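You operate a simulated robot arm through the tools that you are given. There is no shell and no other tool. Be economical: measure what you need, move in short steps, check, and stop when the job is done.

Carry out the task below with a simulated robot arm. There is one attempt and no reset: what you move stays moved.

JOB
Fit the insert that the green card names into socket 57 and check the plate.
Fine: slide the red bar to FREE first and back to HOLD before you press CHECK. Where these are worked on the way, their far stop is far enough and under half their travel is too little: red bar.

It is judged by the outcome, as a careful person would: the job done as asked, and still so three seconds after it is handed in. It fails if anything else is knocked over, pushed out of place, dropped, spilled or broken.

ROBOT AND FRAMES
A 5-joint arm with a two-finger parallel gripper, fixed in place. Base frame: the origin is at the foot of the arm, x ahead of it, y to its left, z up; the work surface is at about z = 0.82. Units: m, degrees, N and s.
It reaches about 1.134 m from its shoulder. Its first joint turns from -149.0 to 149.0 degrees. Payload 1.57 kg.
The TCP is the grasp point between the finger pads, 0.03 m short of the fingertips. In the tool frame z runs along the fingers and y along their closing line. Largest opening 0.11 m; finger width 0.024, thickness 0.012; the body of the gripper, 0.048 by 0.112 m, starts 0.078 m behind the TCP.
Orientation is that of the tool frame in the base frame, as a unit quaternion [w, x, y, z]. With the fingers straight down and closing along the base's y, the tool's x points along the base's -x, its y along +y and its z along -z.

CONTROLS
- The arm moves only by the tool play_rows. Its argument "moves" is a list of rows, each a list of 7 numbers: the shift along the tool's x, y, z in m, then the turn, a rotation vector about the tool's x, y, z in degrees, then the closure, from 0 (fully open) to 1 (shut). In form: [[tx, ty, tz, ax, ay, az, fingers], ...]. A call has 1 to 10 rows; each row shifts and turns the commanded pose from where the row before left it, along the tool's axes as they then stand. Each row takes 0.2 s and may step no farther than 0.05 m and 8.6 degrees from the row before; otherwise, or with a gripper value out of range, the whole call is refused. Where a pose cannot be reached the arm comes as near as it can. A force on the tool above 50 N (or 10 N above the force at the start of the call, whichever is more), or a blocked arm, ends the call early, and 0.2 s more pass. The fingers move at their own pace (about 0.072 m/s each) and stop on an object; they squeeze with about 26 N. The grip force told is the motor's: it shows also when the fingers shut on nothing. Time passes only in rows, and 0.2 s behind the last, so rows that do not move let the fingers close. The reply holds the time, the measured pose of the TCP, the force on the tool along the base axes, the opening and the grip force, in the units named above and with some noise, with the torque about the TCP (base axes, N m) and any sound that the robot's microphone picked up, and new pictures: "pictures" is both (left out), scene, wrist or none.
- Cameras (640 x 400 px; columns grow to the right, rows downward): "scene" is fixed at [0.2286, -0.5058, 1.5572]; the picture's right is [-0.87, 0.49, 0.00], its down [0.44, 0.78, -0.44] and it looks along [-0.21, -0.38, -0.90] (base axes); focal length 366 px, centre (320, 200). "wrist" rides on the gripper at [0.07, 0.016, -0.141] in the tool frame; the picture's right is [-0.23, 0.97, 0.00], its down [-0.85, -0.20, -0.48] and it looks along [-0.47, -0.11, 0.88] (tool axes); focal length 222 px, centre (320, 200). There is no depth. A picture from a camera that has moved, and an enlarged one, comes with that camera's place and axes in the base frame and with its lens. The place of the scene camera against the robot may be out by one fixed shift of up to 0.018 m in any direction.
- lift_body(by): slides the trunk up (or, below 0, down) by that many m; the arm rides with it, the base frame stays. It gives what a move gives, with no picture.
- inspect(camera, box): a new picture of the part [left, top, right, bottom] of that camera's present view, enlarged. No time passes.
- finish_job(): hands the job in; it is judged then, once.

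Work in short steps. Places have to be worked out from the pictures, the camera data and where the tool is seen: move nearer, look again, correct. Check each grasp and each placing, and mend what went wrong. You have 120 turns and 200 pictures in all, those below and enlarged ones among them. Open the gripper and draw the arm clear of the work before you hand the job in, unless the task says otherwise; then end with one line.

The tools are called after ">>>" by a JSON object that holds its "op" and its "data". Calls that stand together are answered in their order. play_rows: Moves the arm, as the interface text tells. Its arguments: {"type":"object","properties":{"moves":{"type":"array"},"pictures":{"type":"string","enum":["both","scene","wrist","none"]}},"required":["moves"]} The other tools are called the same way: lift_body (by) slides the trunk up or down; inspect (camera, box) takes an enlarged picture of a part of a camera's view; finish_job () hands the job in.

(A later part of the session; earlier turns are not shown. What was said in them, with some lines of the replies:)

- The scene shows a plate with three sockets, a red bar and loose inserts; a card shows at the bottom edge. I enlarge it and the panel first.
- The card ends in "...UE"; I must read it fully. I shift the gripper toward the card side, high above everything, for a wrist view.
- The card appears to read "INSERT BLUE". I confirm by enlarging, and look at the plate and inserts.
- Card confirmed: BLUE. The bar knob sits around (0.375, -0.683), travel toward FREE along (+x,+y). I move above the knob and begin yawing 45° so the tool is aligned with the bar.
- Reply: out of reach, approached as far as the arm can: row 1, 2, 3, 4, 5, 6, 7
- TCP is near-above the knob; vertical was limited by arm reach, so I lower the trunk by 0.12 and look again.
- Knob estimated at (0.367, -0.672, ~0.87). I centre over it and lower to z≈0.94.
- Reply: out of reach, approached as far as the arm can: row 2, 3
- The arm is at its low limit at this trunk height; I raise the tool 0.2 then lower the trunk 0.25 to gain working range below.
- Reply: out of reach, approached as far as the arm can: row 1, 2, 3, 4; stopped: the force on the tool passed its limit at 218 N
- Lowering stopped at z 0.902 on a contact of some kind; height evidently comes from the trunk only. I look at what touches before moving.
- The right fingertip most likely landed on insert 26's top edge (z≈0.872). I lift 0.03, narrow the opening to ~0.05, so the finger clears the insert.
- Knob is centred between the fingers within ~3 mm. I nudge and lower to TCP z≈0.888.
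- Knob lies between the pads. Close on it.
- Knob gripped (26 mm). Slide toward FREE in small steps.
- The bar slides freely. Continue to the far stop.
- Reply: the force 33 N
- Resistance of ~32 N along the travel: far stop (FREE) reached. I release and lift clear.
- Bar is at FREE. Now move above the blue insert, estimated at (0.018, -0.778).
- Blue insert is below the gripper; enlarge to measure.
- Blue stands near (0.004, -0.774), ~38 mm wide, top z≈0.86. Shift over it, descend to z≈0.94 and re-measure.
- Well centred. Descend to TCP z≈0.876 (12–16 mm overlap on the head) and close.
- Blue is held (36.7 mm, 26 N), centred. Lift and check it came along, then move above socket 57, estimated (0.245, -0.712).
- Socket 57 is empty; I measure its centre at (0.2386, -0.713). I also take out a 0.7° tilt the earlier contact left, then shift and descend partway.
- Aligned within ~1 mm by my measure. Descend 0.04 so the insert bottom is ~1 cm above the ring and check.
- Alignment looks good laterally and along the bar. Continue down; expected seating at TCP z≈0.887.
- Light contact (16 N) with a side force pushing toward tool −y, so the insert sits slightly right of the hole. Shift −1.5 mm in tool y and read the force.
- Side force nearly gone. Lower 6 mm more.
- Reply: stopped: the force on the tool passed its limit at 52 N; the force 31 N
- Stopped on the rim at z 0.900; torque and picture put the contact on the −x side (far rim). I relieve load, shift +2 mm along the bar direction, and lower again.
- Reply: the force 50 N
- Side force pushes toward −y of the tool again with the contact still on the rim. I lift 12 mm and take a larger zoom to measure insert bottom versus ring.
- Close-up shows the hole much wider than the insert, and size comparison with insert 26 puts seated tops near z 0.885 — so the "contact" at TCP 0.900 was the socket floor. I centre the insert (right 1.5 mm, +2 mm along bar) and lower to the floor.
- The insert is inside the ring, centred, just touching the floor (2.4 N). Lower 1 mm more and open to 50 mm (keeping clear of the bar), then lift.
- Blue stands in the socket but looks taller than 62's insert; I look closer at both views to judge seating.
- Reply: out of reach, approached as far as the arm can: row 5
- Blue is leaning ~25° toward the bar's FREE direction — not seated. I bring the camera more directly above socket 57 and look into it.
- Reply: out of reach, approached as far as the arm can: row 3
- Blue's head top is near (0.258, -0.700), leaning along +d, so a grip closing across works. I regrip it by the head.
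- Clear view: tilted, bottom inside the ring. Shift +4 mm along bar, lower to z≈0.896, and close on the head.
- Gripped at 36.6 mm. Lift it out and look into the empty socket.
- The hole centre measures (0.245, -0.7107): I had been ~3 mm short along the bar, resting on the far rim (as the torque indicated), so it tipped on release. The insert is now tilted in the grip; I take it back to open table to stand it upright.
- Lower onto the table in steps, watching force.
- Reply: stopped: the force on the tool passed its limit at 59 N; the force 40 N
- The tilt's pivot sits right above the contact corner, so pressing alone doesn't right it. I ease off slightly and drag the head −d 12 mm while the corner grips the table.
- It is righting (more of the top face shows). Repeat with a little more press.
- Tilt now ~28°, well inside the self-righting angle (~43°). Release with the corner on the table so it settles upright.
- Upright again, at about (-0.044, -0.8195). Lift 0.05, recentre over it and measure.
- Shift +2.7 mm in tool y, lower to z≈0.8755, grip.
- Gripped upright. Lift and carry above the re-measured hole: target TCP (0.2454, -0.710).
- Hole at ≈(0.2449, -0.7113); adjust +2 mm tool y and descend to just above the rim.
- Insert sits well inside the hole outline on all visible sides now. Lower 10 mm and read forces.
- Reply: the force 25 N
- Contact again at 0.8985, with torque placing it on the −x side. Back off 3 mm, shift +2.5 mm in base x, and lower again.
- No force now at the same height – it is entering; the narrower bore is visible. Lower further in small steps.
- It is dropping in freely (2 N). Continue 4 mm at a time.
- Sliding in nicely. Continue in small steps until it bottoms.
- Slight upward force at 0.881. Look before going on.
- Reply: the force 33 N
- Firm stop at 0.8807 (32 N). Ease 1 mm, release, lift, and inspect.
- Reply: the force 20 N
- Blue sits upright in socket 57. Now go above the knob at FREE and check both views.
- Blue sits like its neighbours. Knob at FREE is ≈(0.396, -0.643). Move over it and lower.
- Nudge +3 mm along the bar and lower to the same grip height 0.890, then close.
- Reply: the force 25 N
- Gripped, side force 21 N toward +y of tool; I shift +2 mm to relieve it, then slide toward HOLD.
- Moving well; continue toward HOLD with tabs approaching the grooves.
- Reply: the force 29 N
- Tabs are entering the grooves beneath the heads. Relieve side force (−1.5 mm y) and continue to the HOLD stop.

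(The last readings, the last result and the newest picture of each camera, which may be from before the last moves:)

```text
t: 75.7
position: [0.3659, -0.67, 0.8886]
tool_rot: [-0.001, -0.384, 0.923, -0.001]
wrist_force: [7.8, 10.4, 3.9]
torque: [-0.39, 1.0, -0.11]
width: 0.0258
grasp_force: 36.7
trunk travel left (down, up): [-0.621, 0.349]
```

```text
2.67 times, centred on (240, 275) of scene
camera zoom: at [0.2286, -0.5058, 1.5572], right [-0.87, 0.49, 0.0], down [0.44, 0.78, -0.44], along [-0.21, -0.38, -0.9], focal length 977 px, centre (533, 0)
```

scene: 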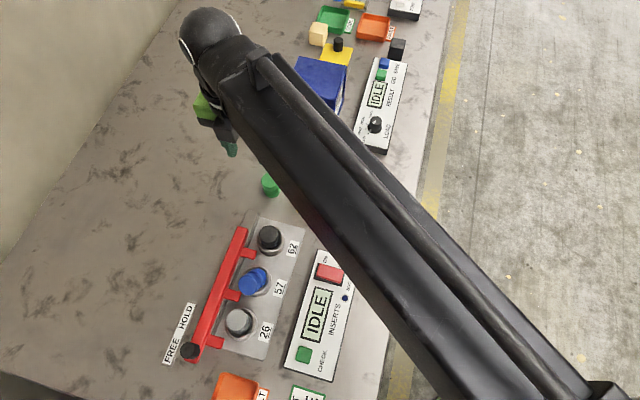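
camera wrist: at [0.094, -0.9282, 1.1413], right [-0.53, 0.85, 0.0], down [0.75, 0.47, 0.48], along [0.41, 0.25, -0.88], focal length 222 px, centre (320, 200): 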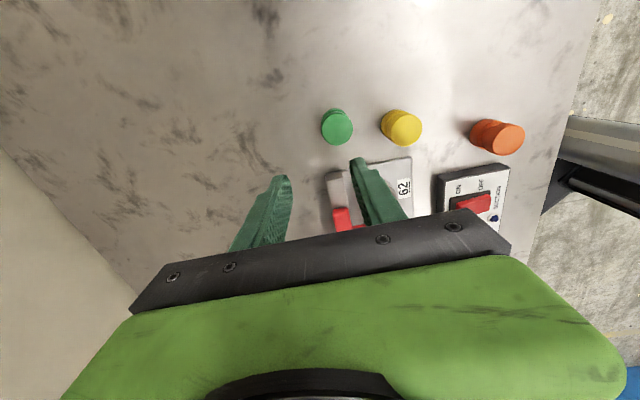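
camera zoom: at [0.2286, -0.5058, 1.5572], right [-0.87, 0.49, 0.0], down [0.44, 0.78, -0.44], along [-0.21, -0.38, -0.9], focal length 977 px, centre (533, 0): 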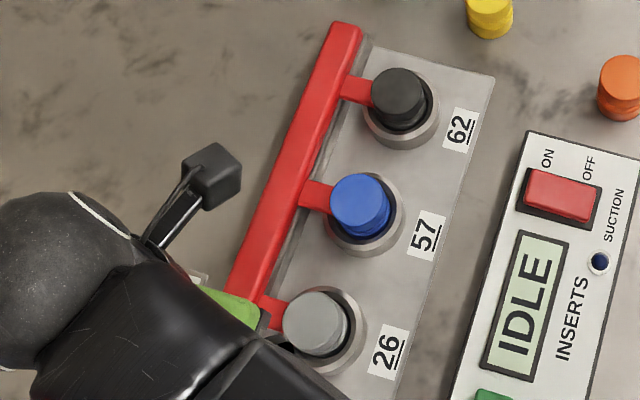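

Bar top is about at its original HOLD spot; push a little more to confirm the stop.

>>> {"op": "play_rows", "data": {"moves": [[0.003, 0, 0, 0, 0, 0, 1], [0.003, 0, 0, 0, 0, 0, 1]], "pictures": "wrist"}}

>>> {"op": "inspect", "data": {"camera": "scene", "box": [170, 200, 310, 350]}}

```text
t: 76.3
position: [0.363, -0.6735, 0.8889]
tool_rot: [-0.001, -0.384, 0.923, -0.002]
wrist_force: [15.0, 30.6, -5.8]
torque: [0.36, 0.25, -0.05]
width: 0.0257
grasp_force: 36.9
trunk travel left (down, up): [-0.621, 0.349]
camera wrist: at [0.3032, -0.7107, 1.0309], right [-0.53, 0.85, 0.0], down [0.75, 0.47, 0.48], along [0.41, 0.25, -0.88], focal length 222 px, centre (320, 200)
```

wrist: 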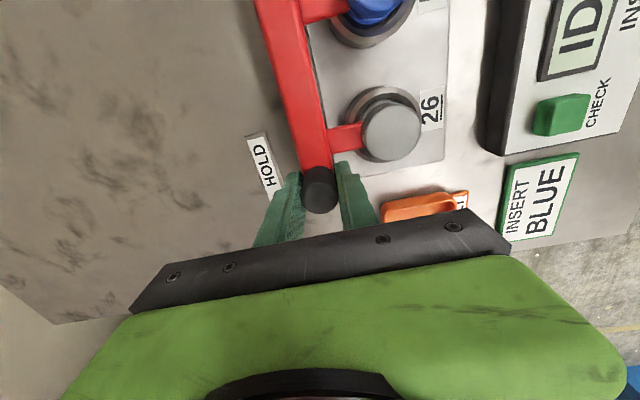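

```text
2.67 times, centred on (240, 275) of scene
camera zoom: at [0.2286, -0.5058, 1.5572], right [-0.87, 0.49, 0.0], down [0.44, 0.78, -0.44], along [-0.21, -0.38, -0.9], focal length 977 px, centre (533, 0)
```

zoom: 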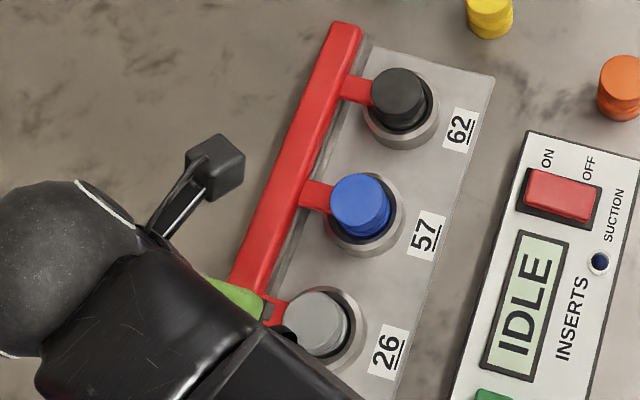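

HOLD stop confirmed (32 N, bar no longer moving). Release to a 42 mm opening, lift clear.

>>> {"op": "play_rows", "data": {"moves": [[-0.003, 0, 0, 0, 0, 0, 0.62], [0, 0, 0, 0, 0, 0, 0.62], [0, 0, 0, 0, 0, 0, 0.62]], "pictures": "none"}}

>>> {"op": "lift_body", "data": {"by": 0.1}}

>>> {"op": "inspect", "data": {"camera": "wrist", "box": [200, 0, 600, 220]}}

```text
t: 77.1
position: [0.3625, -0.675, 0.8887]
tool_rot: [-0.002, -0.383, 0.924, -0.002]
wrist_force: [0.7, 0.3, -0.5]
torque: [-0.01, 0.02, 0.03]
width: 0.042
grasp_force: 0.1
trunk travel left (down, up): [-0.621, 0.349]
```

```text
t: 78.4
position: [0.3621, -0.6739, 0.9881]
tool_rot: [-0.001, -0.383, 0.924, -0.002]
wrist_force: [-0.2, -0.4, 0.6]
torque: [0.02, 0.03, -0.01]
width: 0.0417
grasp_force: 0.1
trunk travel left (down, up): [-0.721, 0.249]
```

```text
1.60 times, centred on (400, 110) of wrist
camera zoom: at [0.3031, -0.7112, 1.1303], right [-0.53, 0.85, 0.0], down [0.75, 0.47, 0.48], along [0.41, 0.25, -0.88], focal length 355 px, centre (192, 344)
```

zoom: 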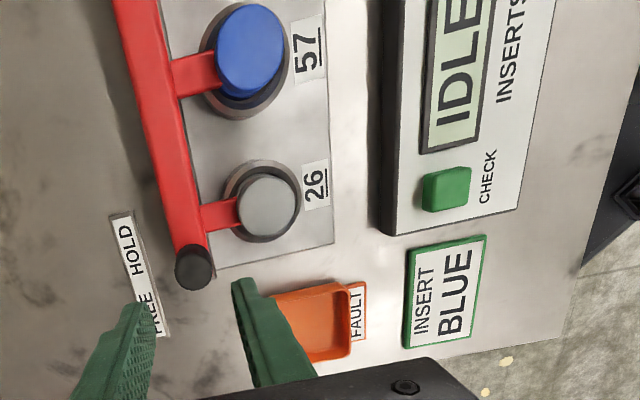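

Bar at HOLD with tabs in the grooves. CHECK button estimated at (0.229, -0.547). Close the fingers and move above it.

>>> {"op": "play_rows", "data": {"moves": [[0.001, 0.046, 0, 0, 0, 0, 1], [0.001, 0.046, 0, 0, 0, 0, 1], [0.001, 0.046, 0, 0, 0, 0, 1], [0.001, 0.046, 0, 0, 0, 0, 1], [0, 0, 0, 0, 0, 0, 1]], "pictures": "none"}}

>>> {"op": "inspect", "data": {"camera": "wrist", "box": [220, 40, 420, 220]}}

```text
t: 79.6
position: [0.2283, -0.546, 0.989]
tool_rot: [-0.001, -0.382, 0.924, -0.003]
wrist_force: [0.3, 0.3, -0.2]
torque: [-0.01, -0.01, 0.03]
width: 0.0
grasp_force: 21.2
out of reach, approached as far as the arm can: row 1
trunk travel left (down, up): [-0.721, 0.249]
```

```text
2.22 times, centred on (320, 130) of wrist
camera zoom: at [0.1692, -0.5832, 1.1303], right [-0.53, 0.85, 0.0], down [0.75, 0.47, 0.48], along [0.41, 0.25, -0.88], focal length 494 px, centre (320, 356)
```

zoom: 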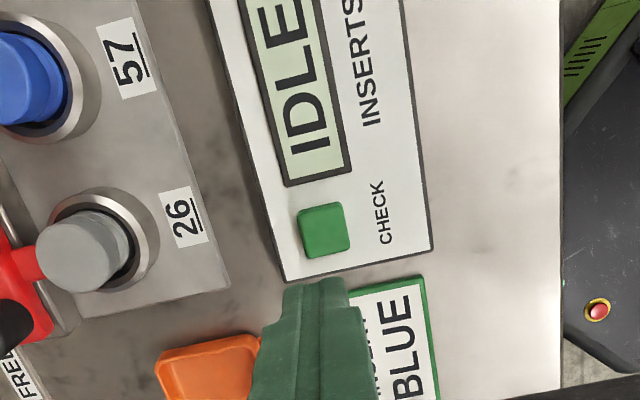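

Button lies directly below. Lower to ~2 cm above, check, then press gently.

>>> {"op": "lift_body", "data": {"by": -0.08}}

>>> {"op": "inspect", "data": {"camera": "wrist", "box": [240, 80, 400, 220]}}

```text
t: 80.8
position: [0.2286, -0.5463, 0.9075]
tool_rot: [-0.001, -0.383, 0.924, -0.002]
wrist_force: [0.4, 0.0, -0.2]
torque: [0.0, -0.04, 0.02]
width: 0.0001
grasp_force: 21.1
trunk travel left (down, up): [-0.641, 0.329]
```

```text
2.86 times, centred on (320, 150) of wrist
camera zoom: at [0.1694, -0.5832, 1.0503], right [-0.53, 0.85, 0.0], down [0.75, 0.47, 0.48], along [0.41, 0.25, -0.88], focal length 635 px, centre (320, 343)
```

zoom: 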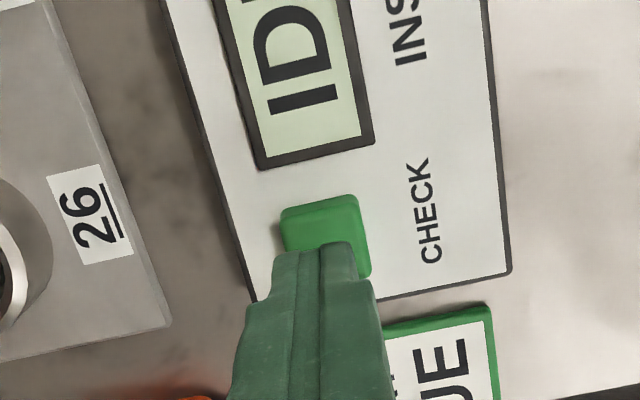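

Aligned over the button; press down in small steps.

>>> {"op": "lift_body", "data": {"by": -0.018}}

>>> {"op": "lift_body", "data": {"by": -0.005}}

```text
t: 81.4
position: [0.2295, -0.5456, 0.8906]
tool_rot: [0.0, -0.383, 0.924, -0.003]
wrist_force: [0.2, 0.5, -0.2]
torque: [-0.03, 0.02, 0.01]
width: 0.0001
grasp_force: 21.1
trunk travel left (down, up): [-0.623, 0.347]
```

```text
t: 82.0
position: [0.2283, -0.5465, 0.8855]
tool_rot: [-0.001, -0.383, 0.924, -0.003]
wrist_force: [0.3, -0.1, 2.0]
torque: [0.03, -0.02, 0.04]
width: 0.0001
grasp_force: 21.8
trunk travel left (down, up): [-0.618, 0.352]
heard: click
```

A click was heard with 2 N. Check the display.

>>> {"op": "inspect", "data": {"camera": "wrist", "box": [220, 40, 420, 220]}}

>>> {"op": "lift_body", "data": {"by": 0.12}}

>>> {"op": "inspect", "data": {"camera": "wrist", "box": [180, 0, 460, 220]}}

```text
2.22 times, centred on (320, 130) of wrist
camera zoom: at [0.1694, -0.5831, 1.0274], right [-0.53, 0.85, 0.0], down [0.75, 0.47, 0.48], along [0.41, 0.25, -0.88], focal length 494 px, centre (320, 356)
```

zoom: 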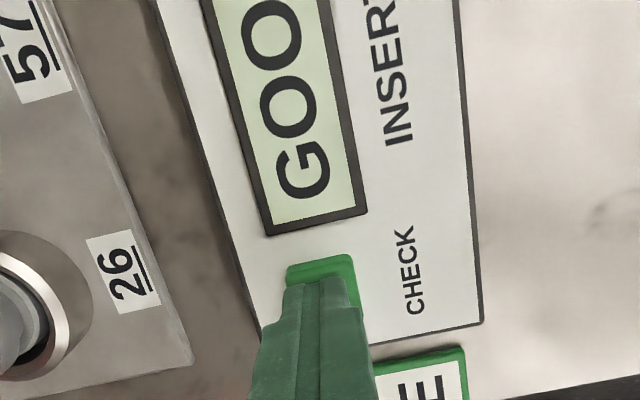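

```text
t: 83.5
position: [0.2287, -0.5461, 1.0053]
tool_rot: [-0.001, -0.383, 0.924, -0.003]
wrist_force: [0.4, 0.4, -0.1]
torque: [-0.01, -0.03, -0.01]
width: 0.0
grasp_force: 20.9
trunk travel left (down, up): [-0.738, 0.232]
```

```text
1.82 times, centred on (320, 110) of wrist
camera zoom: at [0.1695, -0.5832, 1.1473], right [-0.53, 0.85, 0.0], down [0.75, 0.47, 0.48], along [0.41, 0.25, -0.88], focal length 404 px, centre (320, 364)
```

zoom: 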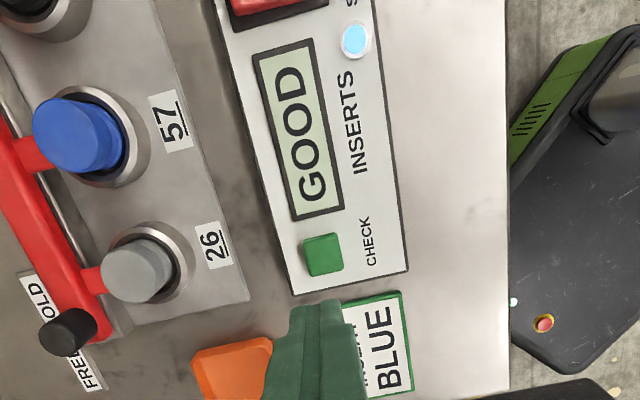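

Display reads GOOD. Raise, open the gripper and draw the arm clear toward the start position.

>>> {"op": "lift_body", "data": {"by": 0.12}}

>>> {"op": "play_rows", "data": {"moves": [[0.03, 0.035, 0, 0, 0, 0, 0], [0.03, 0.035, 0, 0, 0, 0, 0], [0.03, 0.035, 0, 0, 0, 0, 0], [0.03, 0.035, 0, 0, 0, 0, 0], [0.03, 0.03, 0, 0, 0, 0, 0], [0, 0, 0, 0, 0, 0, 0]], "pictures": "both"}}

>>> {"op": "inspect", "data": {"camera": "scene", "box": [150, 160, 390, 400]}}

```text
t: 85.0
position: [0.2305, -0.5458, 1.1259]
tool_rot: [-0.002, -0.383, 0.924, -0.002]
wrist_force: [0.0, 0.0, 0.5]
torque: [0.0, -0.02, 0.03]
width: 0.0001
grasp_force: 21.4
trunk travel left (down, up): [-0.858, 0.112]
```

```text
t: 86.4
position: [0.0029, -0.5345, 1.1252]
tool_rot: [-0.002, -0.384, 0.923, -0.002]
wrist_force: [0.1, 0.3, 0.0]
torque: [0.01, 0.03, -0.02]
width: 0.11
grasp_force: 0.1
trunk travel left (down, up): [-0.858, 0.112]
camera wrist: at [-0.0567, -0.5713, 1.2673], right [-0.53, 0.85, 0.0], down [0.75, 0.47, 0.48], along [0.41, 0.25, -0.88], focal length 222 px, centre (320, 200)
```

scene: 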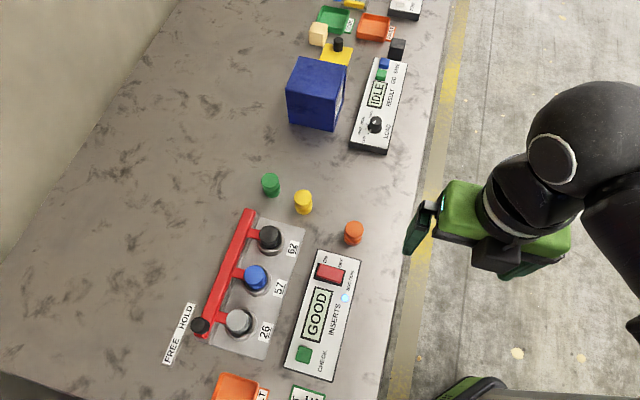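
wrist: 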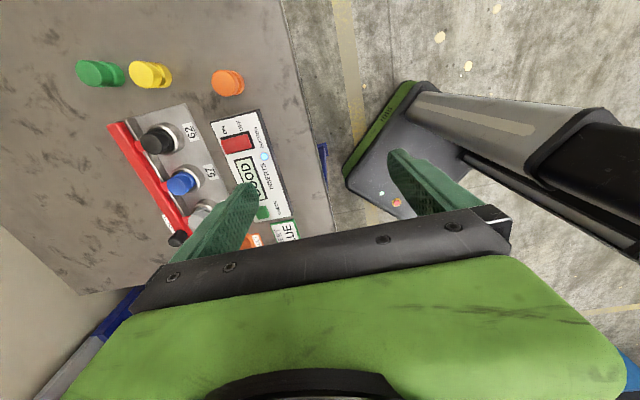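

```text
1.67 times, centred on (270, 280) of scene
camera zoom: at [0.2286, -0.5058, 1.5572], right [-0.87, 0.49, 0.0], down [0.44, 0.78, -0.44], along [-0.21, -0.38, -0.9], focal length 611 px, centre (403, 67)
```

zoom: 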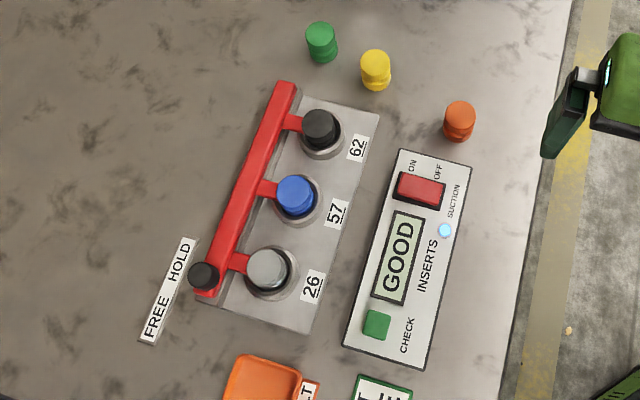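

Everything is in place: blue in 57, bar at HOLD, display GOOD, gripper open and the arm clear. Handing in.

>>> {"op": "finish_job", "data": {}}

```text
The job is handed in.
```

The blue insert is in socket 57, the red bar was slid to FREE and returned to HOLD, and CHECK was pressed with the display reading GOOD; on the first try the insert tipped on the socket rim, so I stood it upright on the table and refitted it.
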